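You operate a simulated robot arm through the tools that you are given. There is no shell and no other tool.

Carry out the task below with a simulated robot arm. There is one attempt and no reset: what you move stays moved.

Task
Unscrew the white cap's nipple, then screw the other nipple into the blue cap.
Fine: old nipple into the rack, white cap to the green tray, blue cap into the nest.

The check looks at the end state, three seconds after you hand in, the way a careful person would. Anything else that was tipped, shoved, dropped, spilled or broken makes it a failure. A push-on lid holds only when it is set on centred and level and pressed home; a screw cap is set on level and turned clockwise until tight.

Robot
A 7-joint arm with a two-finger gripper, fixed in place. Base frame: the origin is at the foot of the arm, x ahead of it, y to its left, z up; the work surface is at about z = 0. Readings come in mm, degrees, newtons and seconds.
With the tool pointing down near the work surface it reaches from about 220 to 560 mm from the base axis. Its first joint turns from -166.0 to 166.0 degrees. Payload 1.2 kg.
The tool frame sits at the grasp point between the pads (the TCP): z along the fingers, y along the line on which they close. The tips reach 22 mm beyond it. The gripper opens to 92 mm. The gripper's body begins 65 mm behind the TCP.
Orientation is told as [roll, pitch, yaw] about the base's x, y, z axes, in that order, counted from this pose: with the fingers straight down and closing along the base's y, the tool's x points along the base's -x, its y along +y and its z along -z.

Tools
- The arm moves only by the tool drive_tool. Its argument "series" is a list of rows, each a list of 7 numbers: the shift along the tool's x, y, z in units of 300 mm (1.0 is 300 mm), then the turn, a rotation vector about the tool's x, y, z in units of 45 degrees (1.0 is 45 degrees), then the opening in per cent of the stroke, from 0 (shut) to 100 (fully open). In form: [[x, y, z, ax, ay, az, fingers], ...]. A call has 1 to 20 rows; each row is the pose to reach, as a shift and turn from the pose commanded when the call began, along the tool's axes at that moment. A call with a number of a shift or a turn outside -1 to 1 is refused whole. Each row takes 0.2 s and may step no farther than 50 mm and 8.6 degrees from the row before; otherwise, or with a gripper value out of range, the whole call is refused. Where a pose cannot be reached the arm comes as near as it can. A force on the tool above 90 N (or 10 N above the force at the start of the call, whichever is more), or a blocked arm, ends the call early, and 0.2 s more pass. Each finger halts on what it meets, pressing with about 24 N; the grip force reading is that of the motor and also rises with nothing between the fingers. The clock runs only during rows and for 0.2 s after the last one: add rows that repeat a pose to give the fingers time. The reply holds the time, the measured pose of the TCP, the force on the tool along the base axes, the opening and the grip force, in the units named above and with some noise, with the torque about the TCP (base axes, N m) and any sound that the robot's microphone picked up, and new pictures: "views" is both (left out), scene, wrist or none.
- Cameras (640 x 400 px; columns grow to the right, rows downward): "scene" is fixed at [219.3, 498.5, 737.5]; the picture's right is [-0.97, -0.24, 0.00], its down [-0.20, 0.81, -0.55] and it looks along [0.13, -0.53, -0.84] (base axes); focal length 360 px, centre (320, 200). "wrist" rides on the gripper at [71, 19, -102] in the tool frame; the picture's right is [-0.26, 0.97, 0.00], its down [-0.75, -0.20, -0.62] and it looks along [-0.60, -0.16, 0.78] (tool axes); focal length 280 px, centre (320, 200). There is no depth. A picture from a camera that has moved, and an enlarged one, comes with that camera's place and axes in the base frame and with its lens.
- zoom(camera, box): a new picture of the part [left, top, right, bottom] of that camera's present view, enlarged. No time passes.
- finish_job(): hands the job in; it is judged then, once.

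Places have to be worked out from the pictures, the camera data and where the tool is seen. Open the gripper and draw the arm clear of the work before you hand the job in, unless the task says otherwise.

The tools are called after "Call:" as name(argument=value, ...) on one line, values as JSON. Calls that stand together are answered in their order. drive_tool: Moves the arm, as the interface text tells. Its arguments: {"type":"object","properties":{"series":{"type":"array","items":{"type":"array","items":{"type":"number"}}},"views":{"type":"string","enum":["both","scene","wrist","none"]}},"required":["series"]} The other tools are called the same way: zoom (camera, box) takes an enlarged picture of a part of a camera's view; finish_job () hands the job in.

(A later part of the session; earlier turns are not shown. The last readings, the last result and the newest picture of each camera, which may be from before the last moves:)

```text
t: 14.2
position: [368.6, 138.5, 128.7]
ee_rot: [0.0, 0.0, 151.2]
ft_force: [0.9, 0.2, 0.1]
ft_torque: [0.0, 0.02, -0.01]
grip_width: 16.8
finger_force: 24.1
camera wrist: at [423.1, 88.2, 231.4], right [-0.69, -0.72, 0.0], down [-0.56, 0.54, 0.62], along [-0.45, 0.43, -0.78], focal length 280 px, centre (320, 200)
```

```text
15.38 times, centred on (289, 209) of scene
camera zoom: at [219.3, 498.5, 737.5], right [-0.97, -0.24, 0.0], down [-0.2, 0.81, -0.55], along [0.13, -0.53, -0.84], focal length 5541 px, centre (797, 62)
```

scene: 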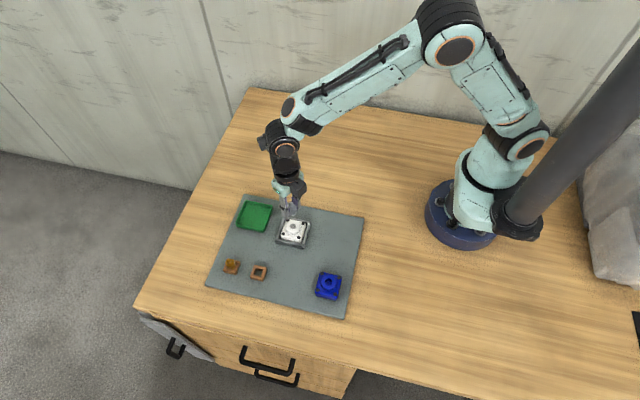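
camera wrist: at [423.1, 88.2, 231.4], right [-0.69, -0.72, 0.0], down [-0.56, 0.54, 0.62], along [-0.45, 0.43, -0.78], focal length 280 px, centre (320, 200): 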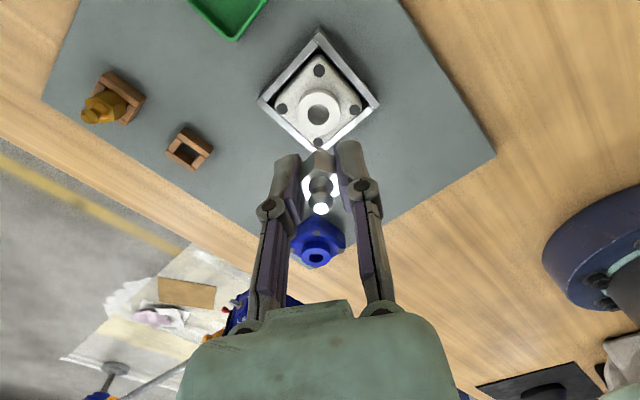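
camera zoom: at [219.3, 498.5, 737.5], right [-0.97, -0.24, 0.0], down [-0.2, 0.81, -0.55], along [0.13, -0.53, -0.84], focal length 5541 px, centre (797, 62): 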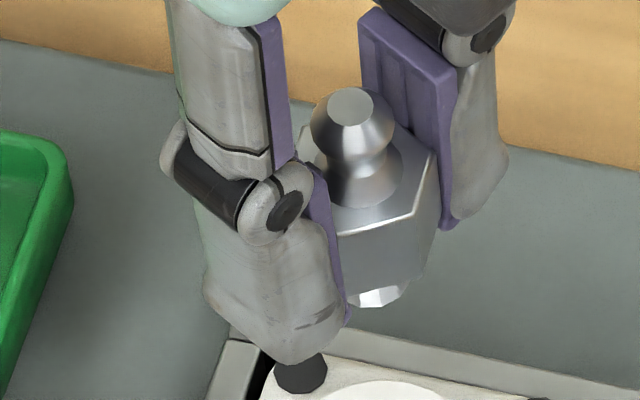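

The empty rack slot's top centre comes out near (415.5, 247.5) with its rim at about z = 20 and an opening about 14 mm square. I carry the old nipple there at the present height and look before lowering.

Call:
drive_tool(series=[[-0.009, -0.098, 0, 0, 0, 0, 10], [-0.018, -0.196, 0, 0, 0, 0, 10], [-0.027, -0.293, 0, 0, 0, 0, 10], [-0.036, -0.391, 0, 0, 0, 0, 10], [-0.036, -0.391, 0.06, 0, 0, 0, 10], [-0.036, -0.391, 0.1, 0, 0, 0, 10], [-0.036, -0.391, 0.1, 0, 0, 0, 10]], views="both")

Call:
zoom(camera="wrist", box=[220, 40, 420, 230])

Call:
zoom(camera="scene", box=[230, 240, 290, 290])

```text
t: 15.8
position: [415.7, 248.5, 98.4]
ee_rot: [-0.1, 0.0, 151.3]
ft_force: [0.9, 0.2, -0.1]
ft_torque: [-0.01, -0.06, 0.02]
grip_width: 16.7
finger_force: 24.1
camera wrist: at [470.5, 196.5, 200.7], right [-0.69, -0.72, 0.0], down [-0.56, 0.54, 0.63], along [-0.45, 0.43, -0.78], focal length 280 px, centre (320, 200)
```

scene: 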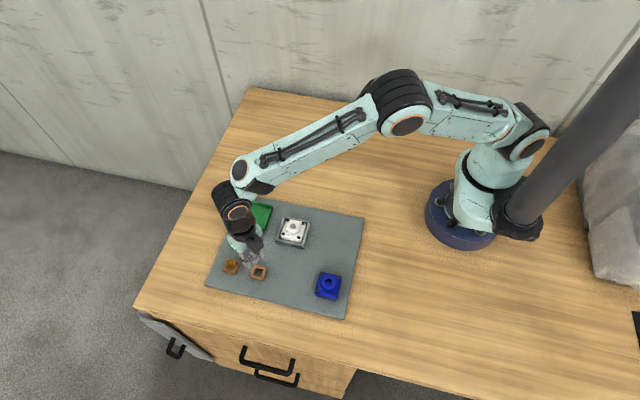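
wrist: 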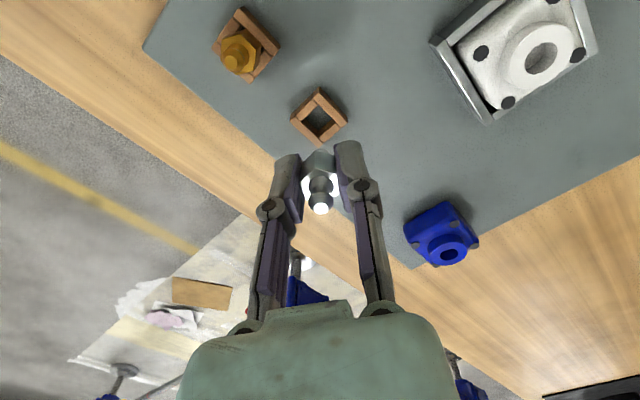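

```text
2.11 times, centred on (320, 135) of wrist
camera zoom: at [470.5, 196.5, 200.7], right [-0.69, -0.72, 0.0], down [-0.56, 0.54, 0.63], along [-0.45, 0.43, -0.78], focal length 590 px, centre (320, 337)
```

zoom: 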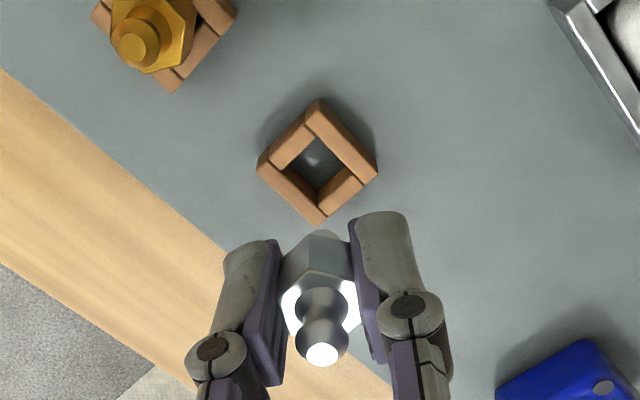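

```text
8.00 times, centred on (260, 265) of scene
camera zoom: at [219.3, 498.5, 737.5], right [-0.97, -0.24, 0.0], down [-0.2, 0.81, -0.55], along [0.13, -0.53, -0.84], focal length 2881 px, centre (800, -320)
```

zoom: 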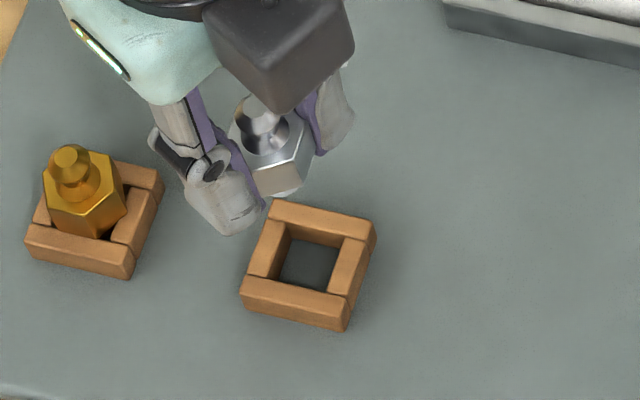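

The slot lies almost straight below the nipple; by my estimate about 2 mm off along the tool's x. I enlarge the scene view to settle this before lowering.

Call:
zoom(camera="scene", box=[244, 246, 276, 282])

Call:
zoom(camera="wrist", box=[280, 70, 360, 220])

```text
11.11 times, centred on (260, 264) of scene
camera zoom: at [219.3, 498.5, 737.5], right [-0.97, -0.24, 0.0], down [-0.2, 0.81, -0.55], along [0.13, -0.53, -0.84], focal length 4002 px, centre (987, -511)
```

zoom: 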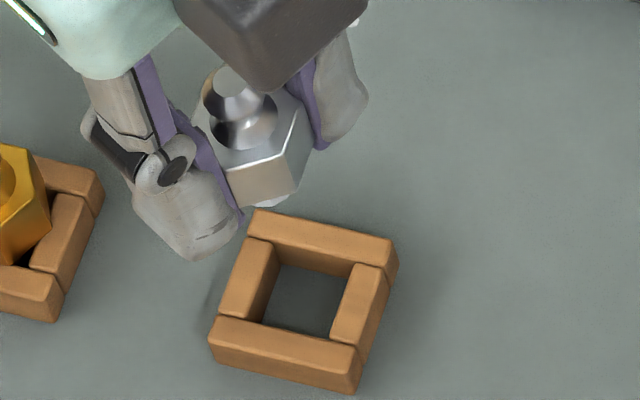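

```text
2.67 times, centred on (320, 145) of wrist
camera zoom: at [470.5, 196.5, 200.7], right [-0.69, -0.72, 0.0], down [-0.56, 0.54, 0.63], along [-0.45, 0.43, -0.78], focal length 748 px, centre (320, 347)
```

zoom: 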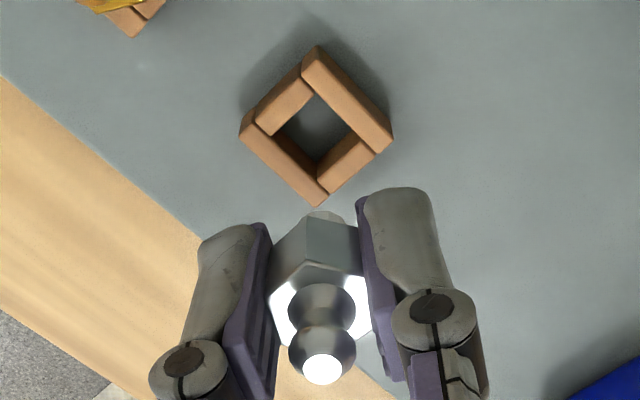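

Both estimates agree to about 2 mm. I lower to just above the rim and compare shank and slot at nearly the same height.

Call:
drive_tool(series=[[0.002, 0, 0.045, 0, 0, 0, 10], [0.003, 0, 0.085, 0, 0, 0, 10], [0.003, 0, 0.085, 0, 0, 0, 10]], views="wrist")

Call:
zoom(camera="scene", box=[244, 246, 276, 282])

Call:
zoom(camera="wrist", box=[280, 90, 360, 220])

```text
t: 16.6
position: [417.3, 248.4, 73.8]
ee_rot: [0.1, 0.0, 151.3]
ft_force: [-0.5, -0.8, 0.3]
ft_torque: [0.0, -0.01, -0.01]
grip_width: 16.5
finger_force: 24.4
camera wrist: at [471.3, 196.1, 175.3], right [-0.69, -0.72, 0.0], down [-0.56, 0.54, 0.62], along [-0.45, 0.43, -0.78], focal length 280 px, centre (320, 200)
```

wrist: 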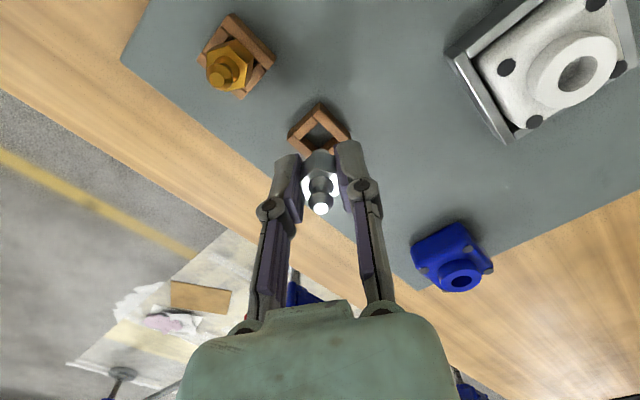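

```text
11.11 times, centred on (260, 264) of scene
camera zoom: at [219.3, 498.5, 737.5], right [-0.97, -0.24, 0.0], down [-0.2, 0.81, -0.55], along [0.13, -0.53, -0.84], focal length 4002 px, centre (987, -511)
```

zoom: 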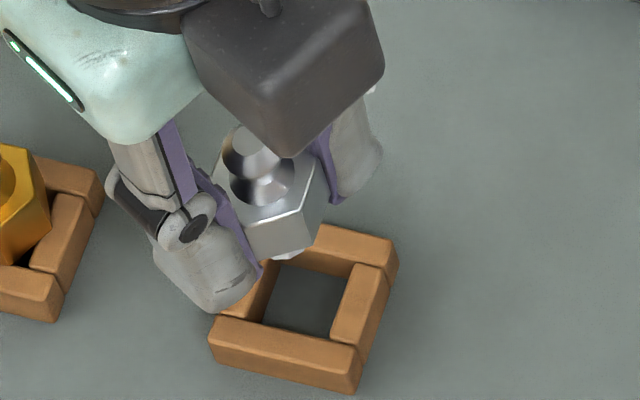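

```text
3.08 times, centred on (320, 155) of wrist
camera zoom: at [471.3, 196.1, 175.3], right [-0.69, -0.72, 0.0], down [-0.56, 0.54, 0.62], along [-0.45, 0.43, -0.78], focal length 863 px, centre (320, 338)
```

zoom: 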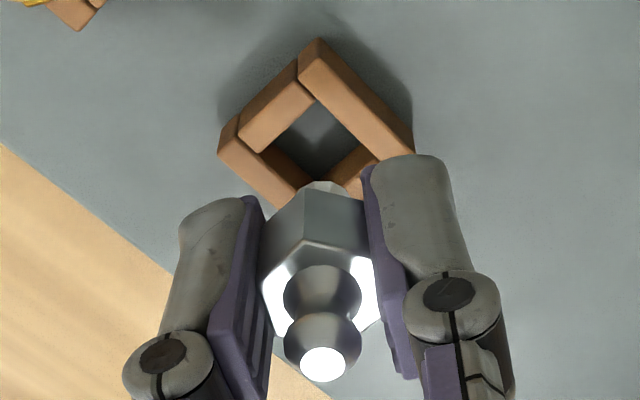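

I need the rack's top-face corners more exactly, so I enlarge just that part.

Call:
zoom(camera="wrist", box=[280, 95, 360, 165])

Call:
zoom(camera="scene", box=[250, 262, 270, 284])

```text
5.71 times, centred on (320, 130) of wrist
camera zoom: at [471.3, 196.1, 175.3], right [-0.69, -0.72, 0.0], down [-0.56, 0.54, 0.62], along [-0.45, 0.43, -0.78], focal length 1602 px, centre (320, 600)
```

zoom: 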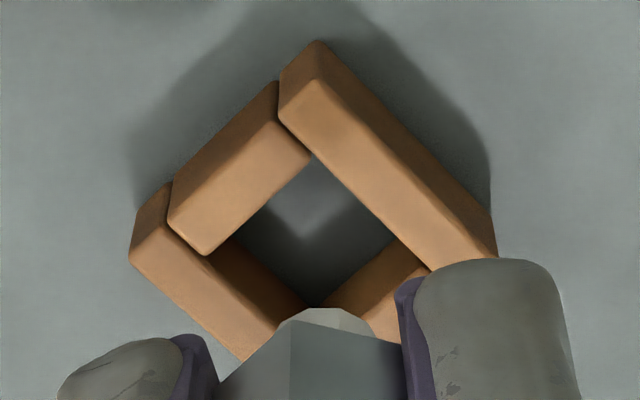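

```text
16.00 times, centred on (260, 273) of scene
camera zoom: at [219.3, 498.5, 737.5], right [-0.97, -0.24, 0.0], down [-0.2, 0.81, -0.55], along [0.13, -0.53, -0.84], focal length 5763 px, centre (1280, -968)
```

zoom: 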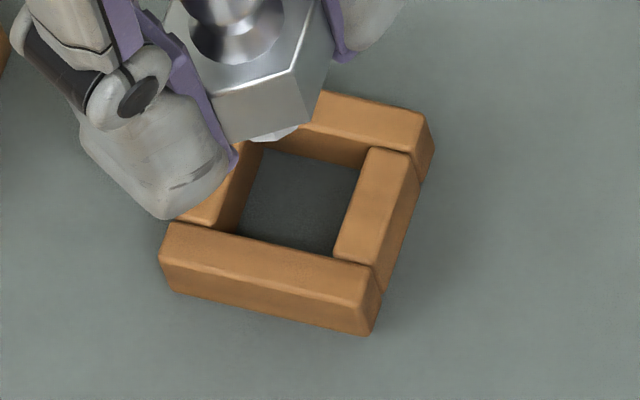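

The shank (about 10–12 mm thick) looks to be slightly off the slot centre, roughly 1 mm in each tool axis. I correct by that, lower 13 mm more and look again with the shank end just over the rim.

Call:
drive_tool(series=[[-0.004, -0.004, 0.02, 0, 0, 0, 10], [-0.004, -0.004, 0.043, 0, 0, 0, 10], [-0.004, -0.004, 0.043, 0, 0, 0, 10]], views="wrist")

Call:
zoom(camera="scene", box=[244, 256, 272, 286])

Call:
zoom(camera="wrist", box=[280, 95, 360, 165])

```text
t: 17.4
position: [416.7, 249.9, 60.4]
ee_rot: [0.0, 0.0, 151.3]
ft_force: [-0.1, 0.1, -0.1]
ft_torque: [0.0, -0.04, 0.02]
grip_width: 16.7
finger_force: 24.0
camera wrist: at [470.8, 197.8, 162.6], right [-0.69, -0.72, 0.0], down [-0.56, 0.54, 0.62], along [-0.45, 0.43, -0.78], focal length 280 px, centre (320, 200)
```

wrist: 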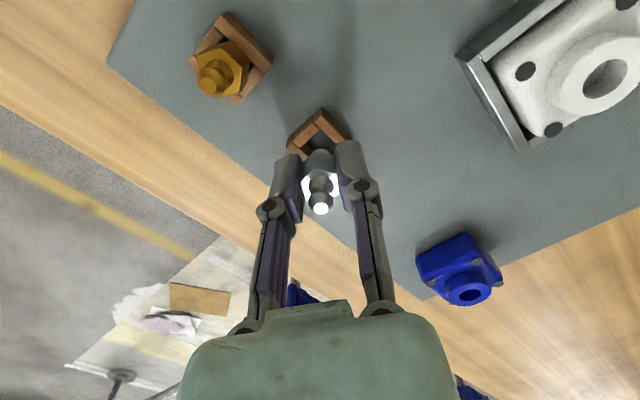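

```text
13.33 times, centred on (258, 271) of scene
camera zoom: at [219.3, 498.5, 737.5], right [-0.97, -0.24, 0.0], down [-0.2, 0.81, -0.55], along [0.13, -0.53, -0.84], focal length 4802 px, centre (1147, -747)
```

zoom: 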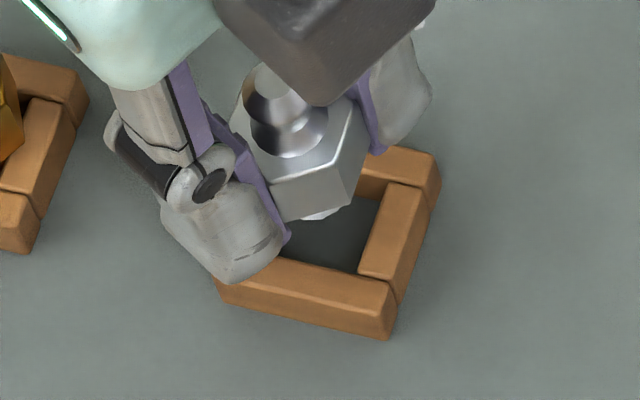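

```text
5.71 times, centred on (320, 130) of wrist
camera zoom: at [470.8, 197.8, 162.6], right [-0.69, -0.72, 0.0], down [-0.56, 0.54, 0.62], along [-0.45, 0.43, -0.78], focal length 1602 px, centre (320, 600)
```

zoom: 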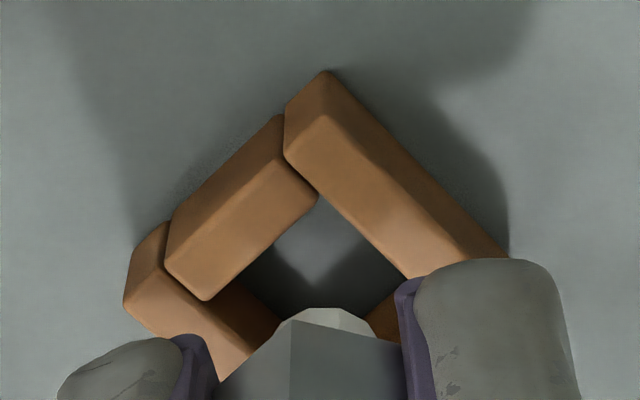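

Sideways the shank is now within half a millimetre of the slot. I enlarge the hex itself to pin down its position along the other tool axis.

Call:
zoom(camera="wrist", box=[290, 140, 350, 220])

Call:
zoom(camera="scene", box=[250, 258, 270, 280])

```text
5.00 times, centred on (320, 180) of wrist
camera zoom: at [470.8, 197.8, 162.6], right [-0.69, -0.72, 0.0], down [-0.56, 0.54, 0.62], along [-0.45, 0.43, -0.78], focal length 1402 px, centre (320, 300)
```

zoom: 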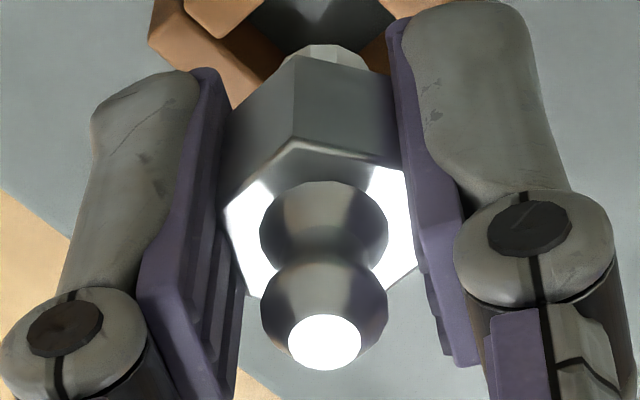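

```text
16.00 times, centred on (260, 269) of scene
camera zoom: at [219.3, 498.5, 737.5], right [-0.97, -0.24, 0.0], down [-0.2, 0.81, -0.55], along [0.13, -0.53, -0.84], focal length 5763 px, centre (1280, -904)
```

zoom: 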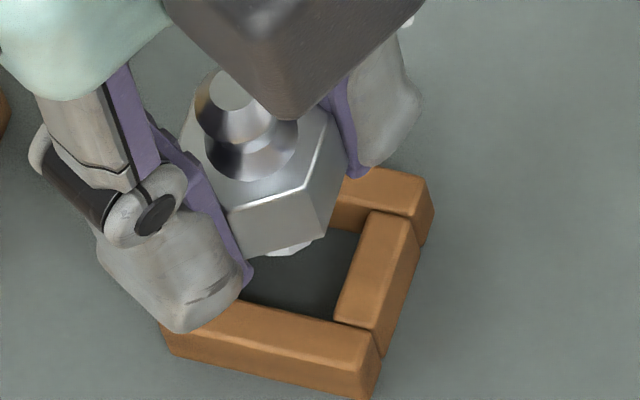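

Re-measuring the slot's top corners, the shank needs only about (-1.2, -0.5) mm of correction in tool axes, well inside the slot's clearance. I apply it and lower 12 mm so the shank end enters the slot.

Call:
drive_tool(series=[[-0.004, -0.0015, 0.01, 0, 0, 0, 10], [-0.004, -0.0015, 0.02, 0, 0, 0, 10], [-0.004, -0.0015, 0.03, 0, 0, 0, 10], [-0.004, -0.0015, 0.04, 0, 0, 0, 10], [-0.004, -0.0015, 0.04, 0, 0, 0, 10]], views="wrist")

Call:
zoom(camera="scene", box=[244, 256, 272, 286])

Call:
zoom(camera="wrist", box=[280, 95, 360, 165])

```text
t: 18.6
position: [414.3, 250.1, 50.1]
ee_rot: [-0.1, 0.1, 151.2]
ft_force: [-0.8, -0.1, -0.1]
ft_torque: [-0.02, 0.02, 0.0]
grip_width: 16.7
finger_force: 24.2
camera wrist: at [469.7, 199.0, 151.1], right [-0.69, -0.72, 0.0], down [-0.56, 0.54, 0.62], along [-0.45, 0.43, -0.78], focal length 280 px, centre (320, 200)
```

wrist: 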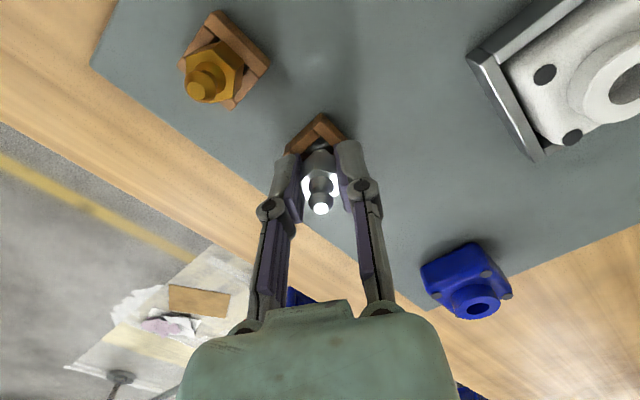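

```text
13.33 times, centred on (258, 271) of scene
camera zoom: at [219.3, 498.5, 737.5], right [-0.97, -0.24, 0.0], down [-0.2, 0.81, -0.55], along [0.13, -0.53, -0.84], focal length 4802 px, centre (1147, -747)
```

zoom: 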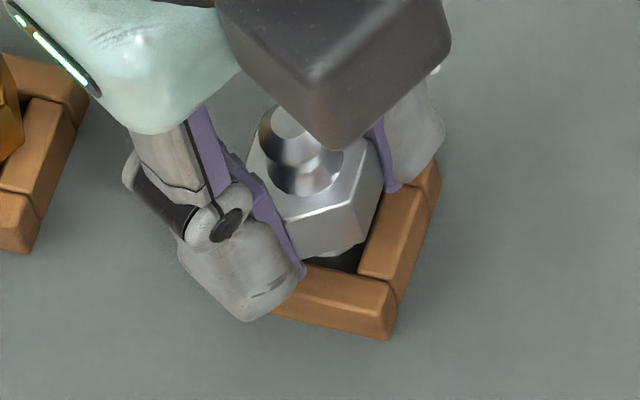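

```text
5.71 times, centred on (320, 130) of wrist
camera zoom: at [469.7, 199.0, 151.1], right [-0.69, -0.72, 0.0], down [-0.56, 0.54, 0.62], along [-0.45, 0.43, -0.78], focal length 1602 px, centre (320, 600)
```

zoom: 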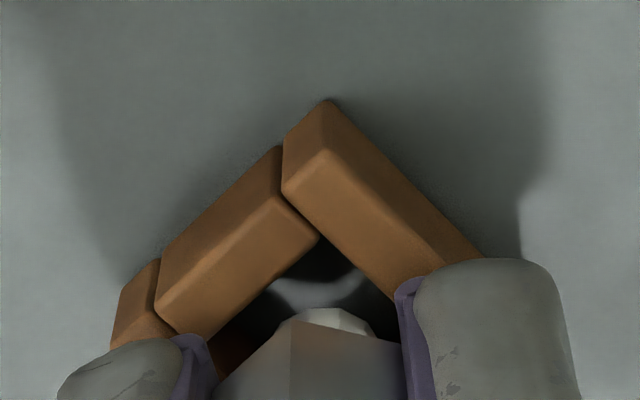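

The shank end is inside the slot outline; a 1 mm shift toward +x centres it. I lower another 8 mm and watch the force.

Call:
drive_tool(series=[[0.003, -0.0017, 0.003, 0, 0, 0, 10], [0.003, -0.0017, 0.012, 0, 0, 0, 10], [0.003, -0.0017, 0.02, 0, 0, 0, 10], [0.003, -0.0017, 0.027, 0, 0, 0, 10], [0.003, -0.0017, 0.027, 0, 0, 0, 10]], views="wrist")

Call:
zoom(camera="scene", box=[244, 256, 272, 286])

Call:
zoom(camera="wrist", box=[280, 95, 360, 165])

```text
t: 19.8
position: [417.6, 250.9, 46.4]
ee_rot: [-0.2, 0.2, 151.3]
ft_force: [-27.0, -16.6, 82.0]
ft_torque: [-0.63, 0.88, 0.21]
grip_width: 16.9
finger_force: 24.2
camera wrist: at [471.5, 199.5, 147.7], right [-0.69, -0.72, 0.0], down [-0.57, 0.54, 0.62], along [-0.45, 0.43, -0.78], focal length 280 px, centre (320, 200)
```

wrist: 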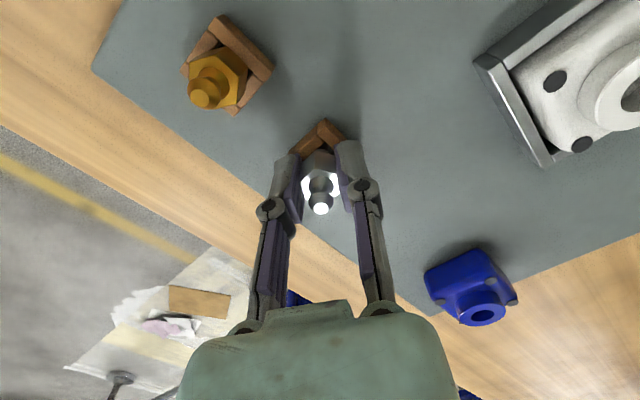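

```text
13.33 times, centred on (258, 271) of scene
camera zoom: at [219.3, 498.5, 737.5], right [-0.97, -0.24, 0.0], down [-0.2, 0.81, -0.55], along [0.13, -0.53, -0.84], focal length 4802 px, centre (1147, -747)
```

zoom: 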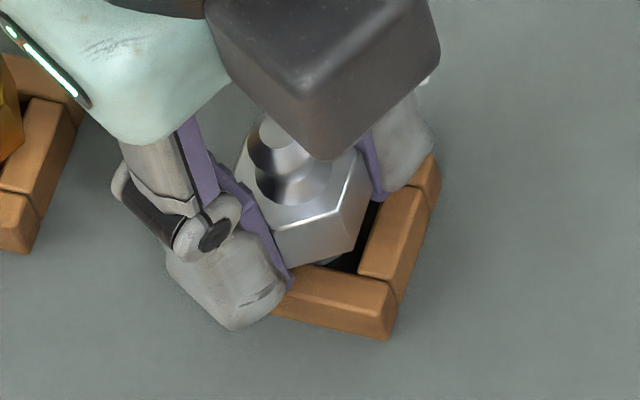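

```text
5.71 times, centred on (320, 130) of wrist
camera zoom: at [471.5, 199.5, 147.7], right [-0.69, -0.72, 0.0], down [-0.57, 0.54, 0.62], along [-0.45, 0.43, -0.78], focal length 1602 px, centre (320, 600)
```

zoom: 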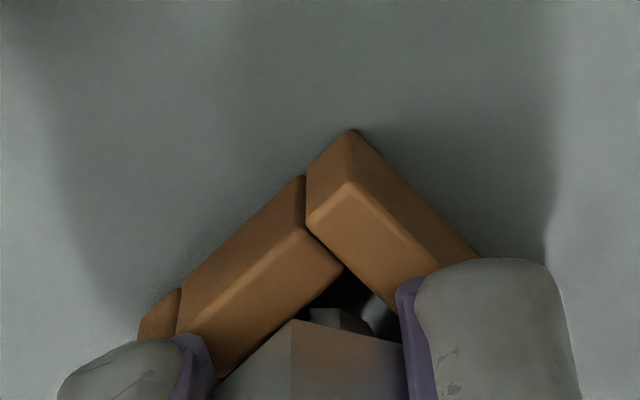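

The fingertips have met the rack rim (82 N at z ≈ 46), which tells me the rim height under the tips. I rise about 8 mm to unload and check the alignment again.

Call:
drive_tool(series=[[0, 0, -0.01, 0, 0, 0, 10], [0, 0, -0.02, 0, 0, 0, 10], [0, 0, -0.025, 0, 0, 0, 10], [0, 0, -0.025, 0, 0, 0, 10]], views="wrist")

Call:
zoom(camera="scene", box=[244, 256, 272, 286])

Call:
zoom(camera="wrist", box=[280, 95, 360, 165])

```text
t: 20.8
position: [414.7, 249.8, 47.1]
ee_rot: [0.1, -0.2, 151.1]
ft_force: [-0.3, -0.9, -1.7]
ft_torque: [0.02, 0.03, 0.02]
grip_width: 16.9
finger_force: 23.6
camera wrist: at [470.1, 198.5, 148.7], right [-0.69, -0.72, 0.0], down [-0.56, 0.54, 0.63], along [-0.45, 0.43, -0.78], focal length 280 px, centre (320, 200)
```

wrist: 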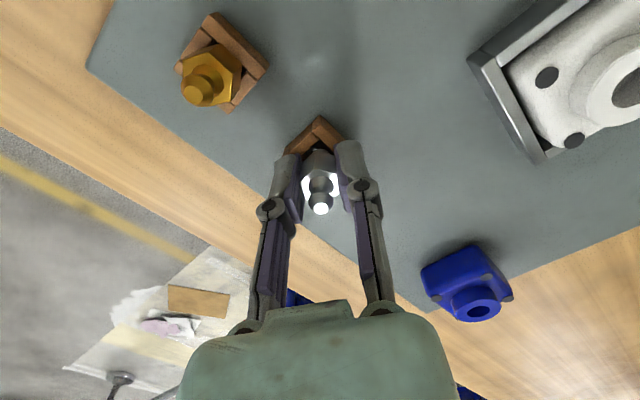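

```text
13.33 times, centred on (258, 271) of scene
camera zoom: at [219.3, 498.5, 737.5], right [-0.97, -0.24, 0.0], down [-0.2, 0.81, -0.55], along [0.13, -0.53, -0.84], focal length 4802 px, centre (1147, -747)
```

zoom: 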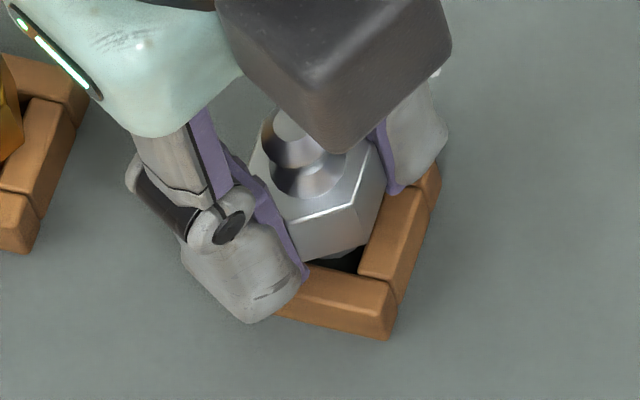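

```text
5.71 times, centred on (320, 130) of wrist
camera zoom: at [470.1, 198.5, 148.7], right [-0.69, -0.72, 0.0], down [-0.56, 0.54, 0.63], along [-0.45, 0.43, -0.78], focal length 1602 px, centre (320, 600)
```

zoom: 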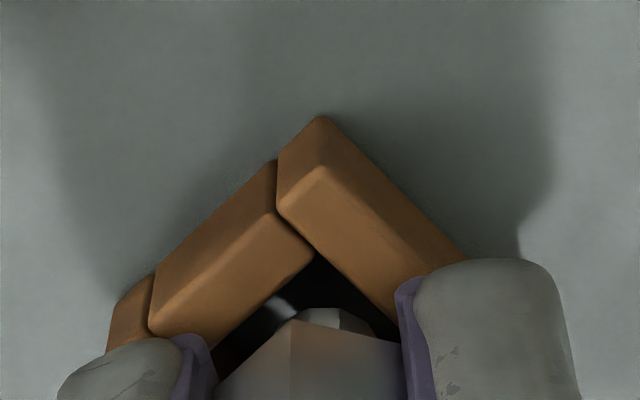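

The shank is in the slot but about 2 mm off toward -x. I shift that much (tool +1.6, -1.0 mm) with the tips just clear of the rim and look once more.

Call:
drive_tool(series=[[0.0, 0.0, -0.003, 0, 0, 0, 10], [0.003, -0.0017, -0.003, 0, 0, 0, 10], [0.0054, -0.0034, -0.003, 0, 0, 0, 10], [0.0054, -0.0034, -0.003, 0, 0, 0, 10]], views="wrist")

Call:
zoom(camera="scene", box=[244, 256, 272, 286])

Call:
zoom(camera="wrist", box=[280, 95, 360, 165])

```text
t: 21.8
position: [417.3, 249.5, 49.6]
ee_rot: [0.0, -0.1, 151.1]
ft_force: [-0.1, 0.7, -0.1]
ft_torque: [-0.01, 0.02, 0.01]
grip_width: 16.8
finger_force: 23.9
camera wrist: at [472.6, 198.6, 150.8], right [-0.69, -0.72, 0.0], down [-0.56, 0.54, 0.62], along [-0.45, 0.43, -0.78], focal length 280 px, centre (320, 200)
```

wrist: 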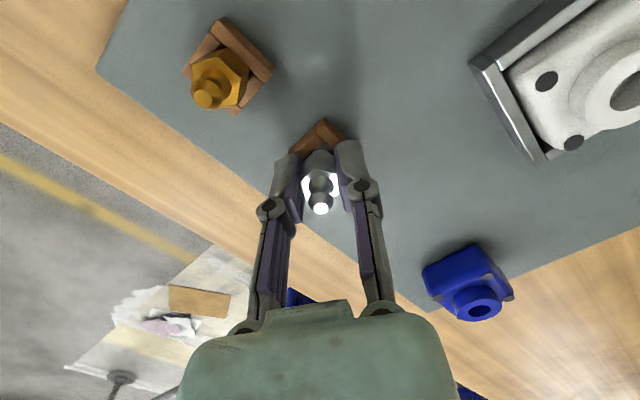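

```text
13.33 times, centred on (258, 271) of scene
camera zoom: at [219.3, 498.5, 737.5], right [-0.97, -0.24, 0.0], down [-0.2, 0.81, -0.55], along [0.13, -0.53, -0.84], focal length 4802 px, centre (1147, -747)
```

zoom: 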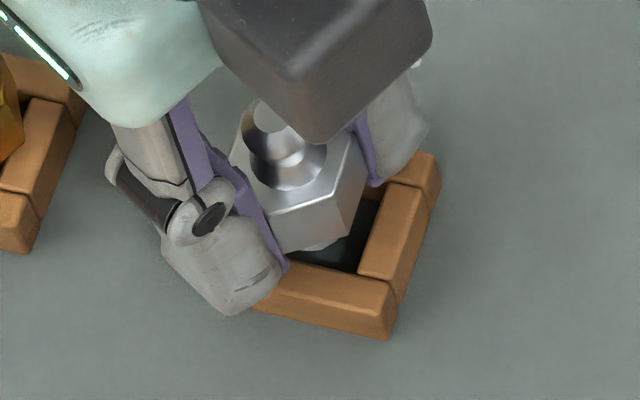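

```text
5.71 times, centred on (320, 130) of wrist
camera zoom: at [472.6, 198.6, 150.8], right [-0.69, -0.72, 0.0], down [-0.56, 0.54, 0.62], along [-0.45, 0.43, -0.78], focal length 1602 px, centre (320, 600)
```

zoom: 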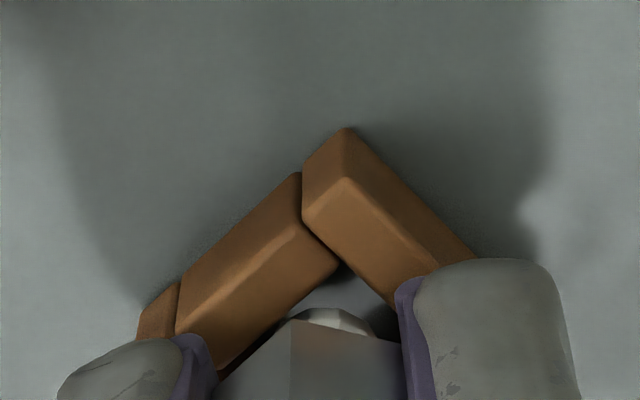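

The shank sits inside the slot outline within about 1 mm. I nudge 0.8 mm along tool y and lower gently about 2.5 mm to light contact.

Call:
drive_tool(series=[[0.0, 0.0027, 0.0, 0, 0, 0, 10], [0.0, 0.0027, 0.004, 0, 0, 0, 10], [0.0, 0.0027, 0.008, 0, 0, 0, 10], [0.0, 0.0027, 0.008, 0, 0, 0, 10]], views="wrist")

Call:
zoom(camera="scene", box=[244, 256, 272, 286])

Call:
zoom(camera="wrist", box=[280, 95, 360, 165])

```text
t: 22.8
position: [418.1, 248.7, 46.7]
ee_rot: [0.0, 0.0, 151.3]
ft_force: [-0.2, 0.4, -0.5]
ft_torque: [-0.03, -0.01, 0.01]
grip_width: 16.9
finger_force: 23.6
camera wrist: at [472.4, 198.1, 148.5], right [-0.69, -0.72, 0.0], down [-0.56, 0.54, 0.63], along [-0.45, 0.43, -0.78], focal length 280 px, centre (320, 200)
```

wrist: 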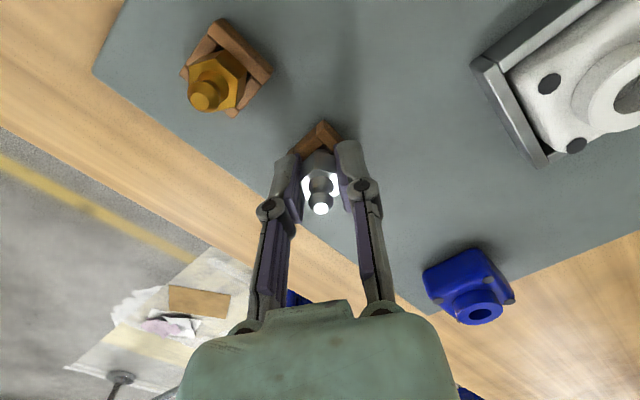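

```text
13.33 times, centred on (258, 271) of scene
camera zoom: at [219.3, 498.5, 737.5], right [-0.97, -0.24, 0.0], down [-0.2, 0.81, -0.55], along [0.13, -0.53, -0.84], focal length 4802 px, centre (1147, -747)
```

zoom: 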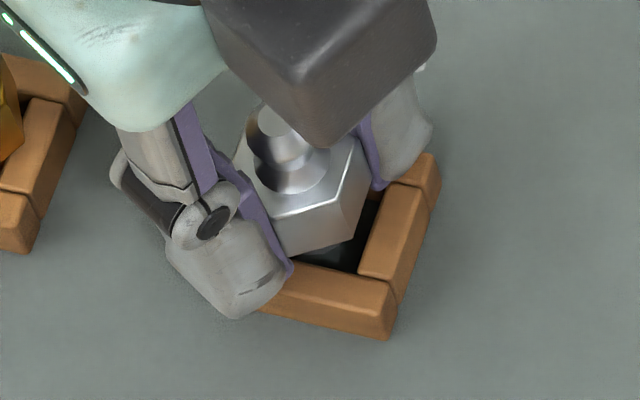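

```text
5.71 times, centred on (320, 130) of wrist
camera zoom: at [472.4, 198.1, 148.5], right [-0.69, -0.72, 0.0], down [-0.56, 0.54, 0.63], along [-0.45, 0.43, -0.78], focal length 1602 px, centre (320, 600)
```

zoom: 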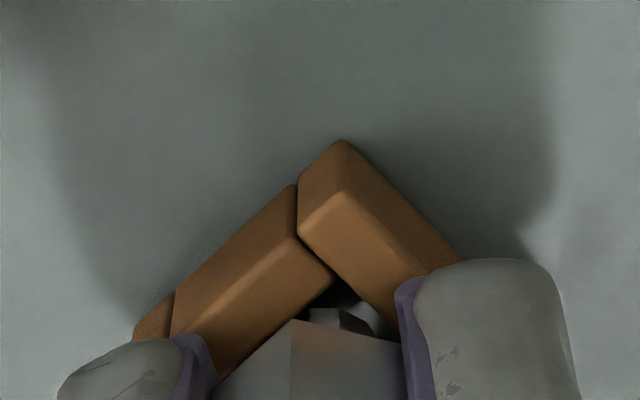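

Still no contact at z = 46.7 and the nipple is centred over the slot. I lower another 3 mm in small steps.

Call:
drive_tool(series=[[0.0, 0.0, 0.003, 0, 0, 0, 10], [0.0, 0.0, 0.006, 0, 0, 0, 10], [0.0, 0.0, 0.01, 0, 0, 0, 10], [0.0, 0.0, 0.01, 0, 0, 0, 10]], views="wrist")

Call:
zoom(camera="scene", box=[244, 256, 272, 286])

Call:
zoom(camera="wrist", box=[280, 95, 360, 165])

```text
t: 23.8
position: [418.4, 250.4, 45.9]
ee_rot: [0.0, 0.1, 151.2]
ft_force: [-16.5, -10.1, 42.3]
ft_torque: [-0.32, 0.61, -0.04]
grip_width: 16.6
finger_force: 24.0
camera wrist: at [472.6, 198.4, 147.6], right [-0.69, -0.72, 0.0], down [-0.56, 0.54, 0.62], along [-0.45, 0.43, -0.78], focal length 280 px, centre (320, 200)
```

wrist: 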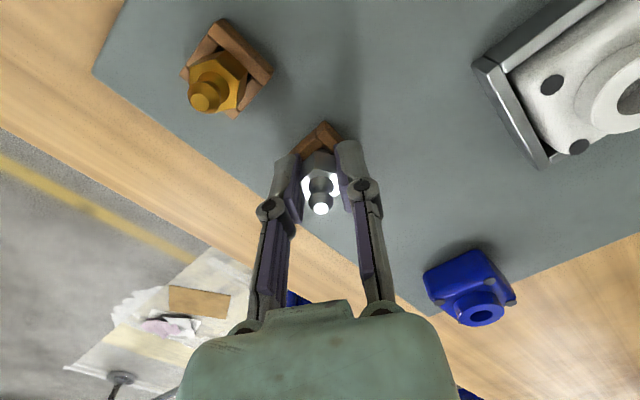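

```text
13.33 times, centred on (258, 271) of scene
camera zoom: at [219.3, 498.5, 737.5], right [-0.97, -0.24, 0.0], down [-0.2, 0.81, -0.55], along [0.13, -0.53, -0.84], focal length 4802 px, centre (1147, -747)
```

zoom: 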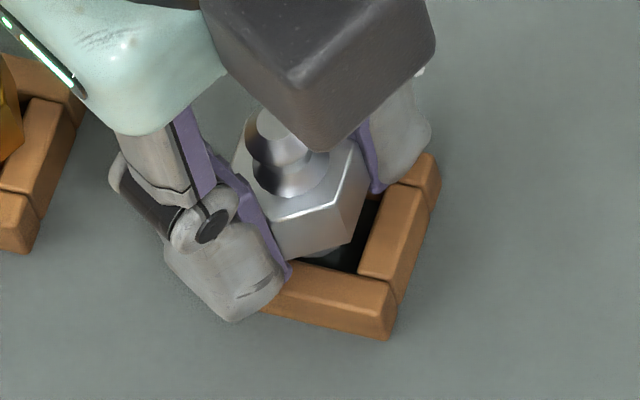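

```text
5.71 times, centred on (320, 130) of wrist
camera zoom: at [472.6, 198.4, 147.6], right [-0.69, -0.72, 0.0], down [-0.56, 0.54, 0.62], along [-0.45, 0.43, -0.78], focal length 1602 px, centre (320, 600)
```

zoom: 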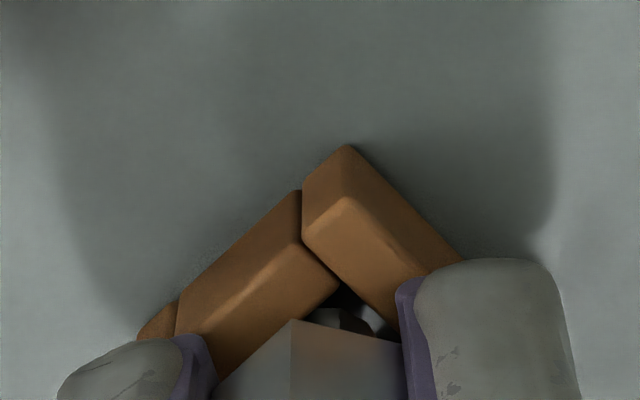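

The contact force acts on the tool axis, and the ball's height over the rack now matches the brass one in its slot, so the shank is standing on the slot floor. I unload by about 2 mm and open the fingers just a little so the nipple settles between the pads.

Call:
drive_tool(series=[[0.0, 0.0, -0.003, 0, 0, 0, 10], [0.0, 0.001, -0.0065, 0, 0, 0, 10], [0.0, 0.001, -0.0065, 0, 0, 0, 10], [0.0, 0.001, -0.0065, 0, 0, 0, 20], [0.0, 0.001, -0.0065, 0, 0, 0, 22], [0.0, 0.001, -0.0065, 0, 0, 0, 22], [0.0, 0.001, -0.0065, 0, 0, 0, 24], [0.0, 0.001, -0.0065, 0, 0, 0, 24]], views="wrist")

Call:
zoom(camera="scene", box=[244, 256, 272, 286])

Call:
zoom(camera="wrist", box=[270, 95, 370, 225])

```text
t: 25.6
position: [418.6, 249.7, 45.6]
ee_rot: [0.0, 0.0, 151.3]
ft_force: [3.4, -1.4, 5.8]
ft_torque: [0.03, -0.11, -0.08]
grip_width: 23.2
finger_force: 0.1
camera wrist: at [472.3, 197.9, 147.3], right [-0.69, -0.72, 0.0], down [-0.56, 0.54, 0.62], along [-0.45, 0.43, -0.78], focal length 280 px, centre (320, 200)
```

wrist: 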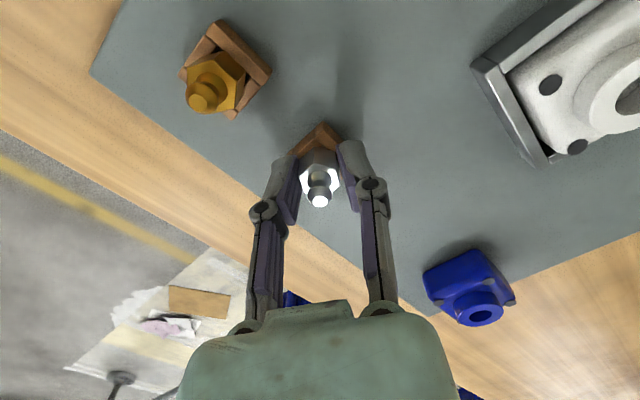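

```text
13.33 times, centred on (258, 271) of scene
camera zoom: at [219.3, 498.5, 737.5], right [-0.97, -0.24, 0.0], down [-0.2, 0.81, -0.55], along [0.13, -0.53, -0.84], focal length 4802 px, centre (1147, -747)
```

zoom: 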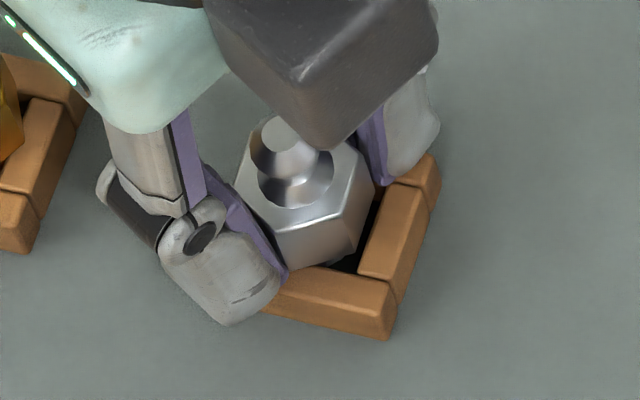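

```text
3.08 times, centred on (320, 160) of wrist
camera zoom: at [472.3, 197.9, 147.3], right [-0.69, -0.72, 0.0], down [-0.56, 0.54, 0.62], along [-0.45, 0.43, -0.78], focal length 863 px, centre (320, 323)
```

zoom: 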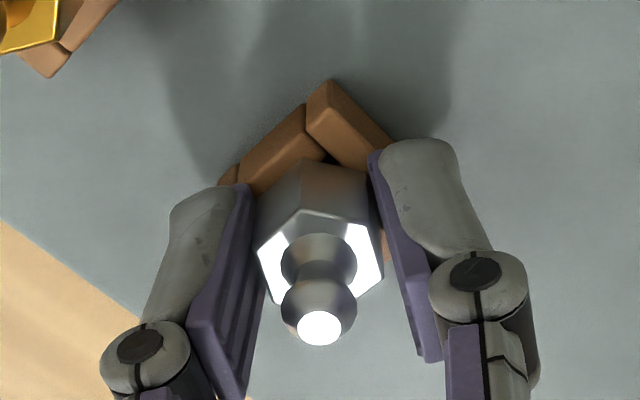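

The nipple has settled upright in the slot. I open further and withdraw straight up.

Call:
drive_tool(series=[[0.0, 0.0, -0.003, 0, 0, 0, 35], [0.0, 0.0, -0.006, 0, 0, 0, 45], [0.0, 0.0, -0.05, 0, 0, 0, 45], [0.0, 0.0, -0.15, 0, 0, 0, 45], [0.0, 0.0, -0.28, 0, 0, 0, 45], [0.0, 0.0, -0.28, 0, 0, 0, 45]], views="both")

Call:
zoom(camera="scene", box=[212, 246, 276, 290])

Call:
zoom(camera="wrist", box=[180, 20, 360, 160])

```text
t: 27.0
position: [418.8, 250.0, 129.8]
ee_rot: [0.1, 0.0, 151.2]
ft_force: [-0.8, -0.6, 0.6]
ft_torque: [0.02, -0.03, 0.02]
grip_width: 41.5
finger_force: 0.1
camera wrist: at [472.9, 198.5, 230.8], right [-0.69, -0.72, 0.0], down [-0.56, 0.54, 0.63], along [-0.45, 0.43, -0.78], focal length 280 px, centre (320, 200)
```

scene: 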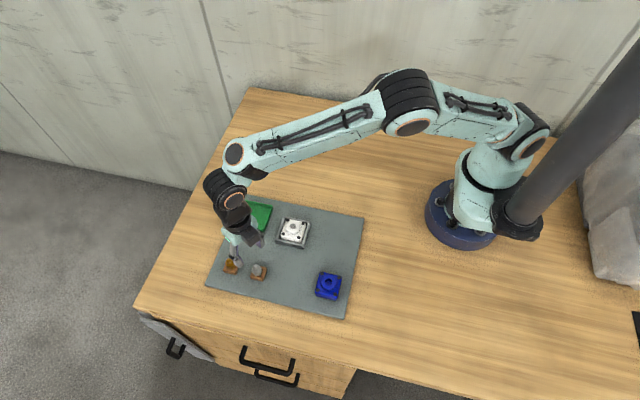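
wrist: 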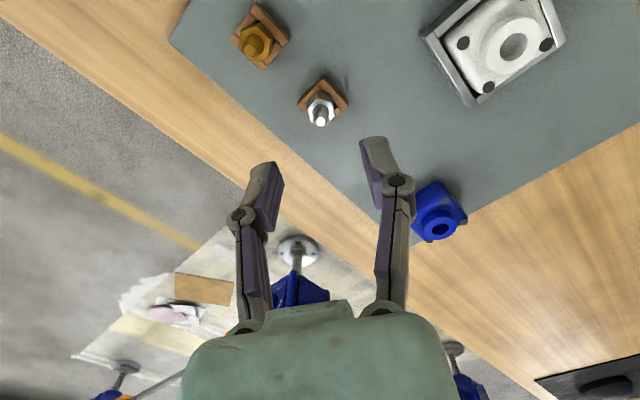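

```text
9.09 times, centred on (244, 268) of scene
camera zoom: at [219.3, 498.5, 737.5], right [-0.97, -0.24, 0.0], down [-0.2, 0.81, -0.55], along [0.13, -0.53, -0.84], focal length 3274 px, centre (1011, -418)
```

zoom: 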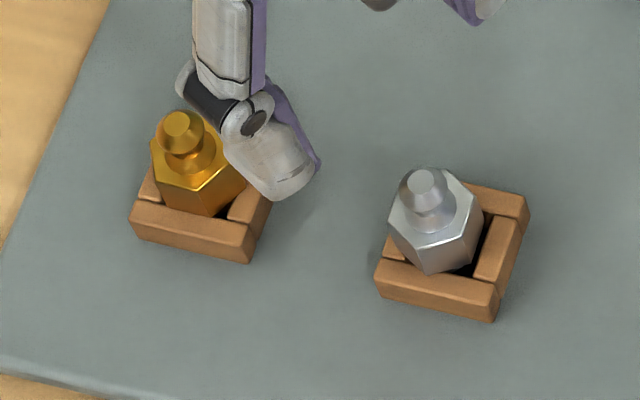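

```text
2.86 times, centred on (270, 90) of wrist
camera zoom: at [472.9, 198.5, 230.8], right [-0.69, -0.72, 0.0], down [-0.56, 0.54, 0.63], along [-0.45, 0.43, -0.78], focal length 801 px, centre (463, 514)
```

zoom: 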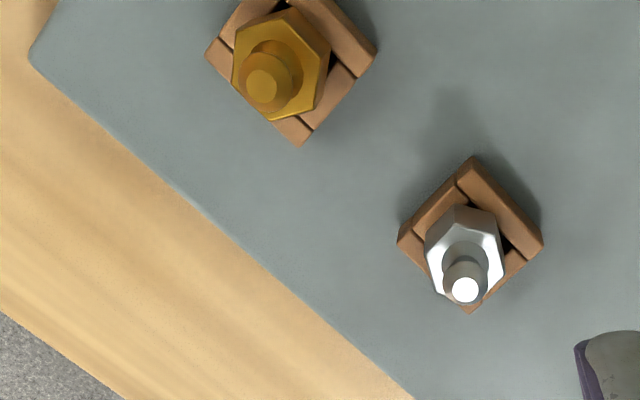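

The old nipple stands upright in the rack like the brass one. Next I move over the white cap at the same height, with the fingers opened to 55 mm, to pick it by its round collar.

Call:
drive_tool(series=[[0.009, 0.1, 0, 0, 0, 0, 50], [0.018, 0.2, 0, 0, 0, 0, 60], [0.026, 0.3, 0, 0, 0, 0, 60], [0.035, 0.399, 0, 0, 0, 0, 60], [0.035, 0.399, 0.05, 0, 0, 0, 60], [0.035, 0.399, 0.08, 0, 0, 0, 60], [0.035, 0.399, 0.08, 0, 0, 0, 60]], views="both")

Call:
zoom(camera="wrist", box=[220, 50, 420, 220])

Call:
zoom(camera="scene", box=[265, 200, 315, 250])

```text
t: 28.6
position: [370.7, 140.0, 105.1]
ee_rot: [0.0, 0.0, 151.3]
ft_force: [-0.5, 0.1, -1.1]
ft_torque: [0.01, 0.02, 0.02]
grip_width: 55.2
finger_force: 0.0
camera wrist: at [424.0, 87.7, 206.9], right [-0.69, -0.72, 0.0], down [-0.56, 0.54, 0.63], along [-0.45, 0.43, -0.78], focal length 280 px, centre (320, 200)
```

scene: 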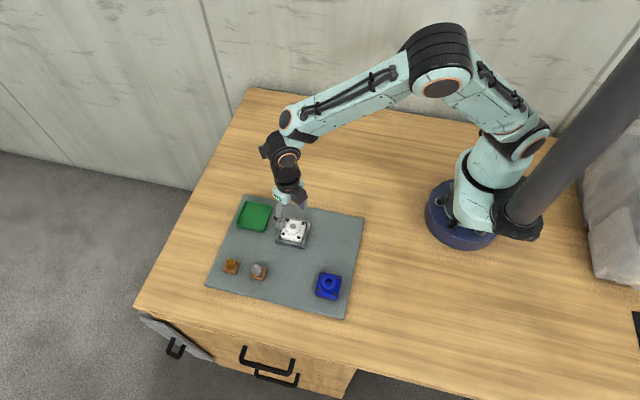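
wrist: 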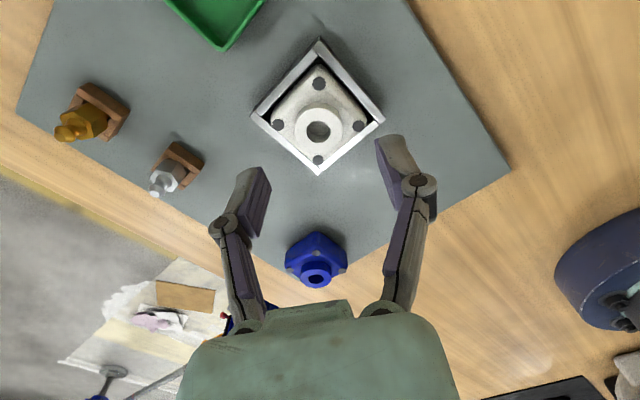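

```text
2.35 times, centred on (320, 135) of wrist
camera zoom: at [424.0, 87.7, 206.9], right [-0.69, -0.72, 0.0], down [-0.56, 0.54, 0.63], along [-0.45, 0.43, -0.78], focal length 660 px, centre (320, 353)
```

zoom: 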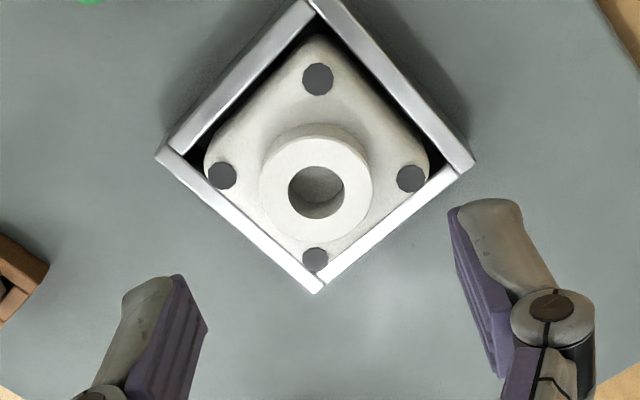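

```text
8.00 times, centred on (290, 225) of scene
camera zoom: at [219.3, 498.5, 737.5], right [-0.97, -0.24, 0.0], down [-0.2, 0.81, -0.55], along [0.13, -0.53, -0.84], focal length 2881 px, centre (560, 0)
```

zoom: 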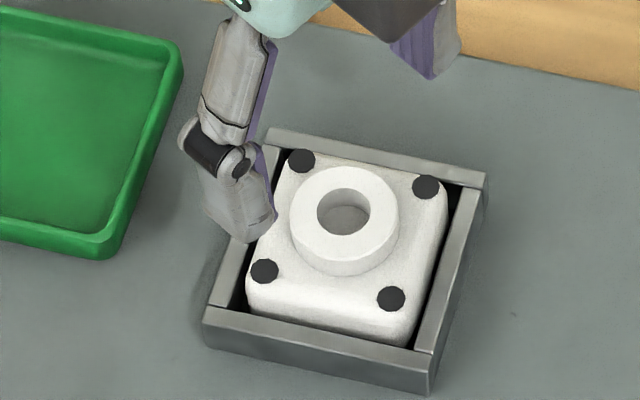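

With both views the collar's top comes out at z ≈ 46.5 and its axis at about (369.6, 140.7), agreeing with the earlier tip contact. I shift slightly and go down to z ≈ 70 with the open fingers around it.

Call:
drive_tool(series=[[-0.0027, -0.0023, 0.04, 0, 0, 0, 60], [-0.0027, -0.0023, 0.08, 0, 0, 0, 60], [-0.0027, -0.0023, 0.117, 0, 0, 0, 60], [-0.0027, -0.0023, 0.117, 0, 0, 0, 60]], views="wrist")

Call:
zoom(camera="wrist", box=[220, 70, 420, 230])

Call:
zoom(camera="scene", box=[265, 200, 315, 250])

```text
t: 29.6
position: [369.3, 140.1, 71.1]
ee_rot: [-0.1, 0.0, 151.3]
ft_force: [-0.3, 0.0, -1.1]
ft_torque: [0.01, -0.02, -0.02]
grip_width: 55.0
finger_force: 0.0
camera wrist: at [423.5, 89.0, 172.5], right [-0.69, -0.72, 0.0], down [-0.56, 0.54, 0.63], along [-0.45, 0.43, -0.78], focal length 280 px, centre (320, 200)
```

wrist: 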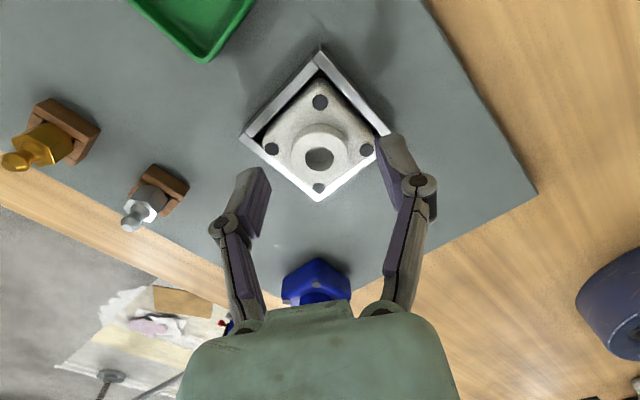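

```text
2.50 times, centred on (320, 150) of wrist
camera zoom: at [423.5, 89.0, 172.5], right [-0.69, -0.72, 0.0], down [-0.56, 0.54, 0.63], along [-0.45, 0.43, -0.78], focal length 701 px, centre (320, 325)
```

zoom: 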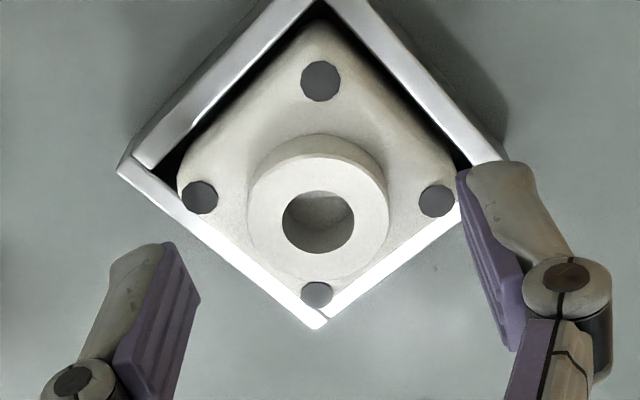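

```text
8.00 times, centred on (290, 225) of scene
camera zoom: at [219.3, 498.5, 737.5], right [-0.97, -0.24, 0.0], down [-0.2, 0.81, -0.55], along [0.13, -0.53, -0.84], focal length 2881 px, centre (560, 0)
```

zoom: 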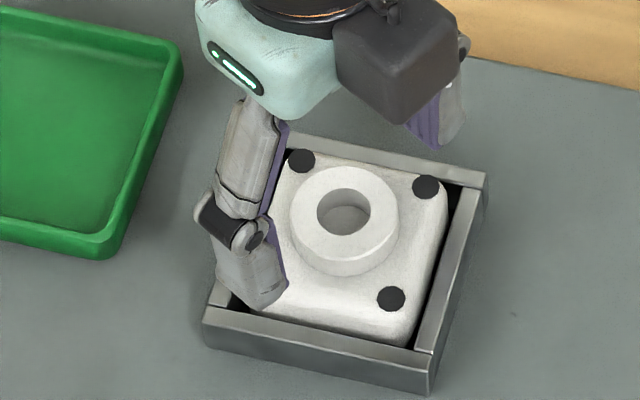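

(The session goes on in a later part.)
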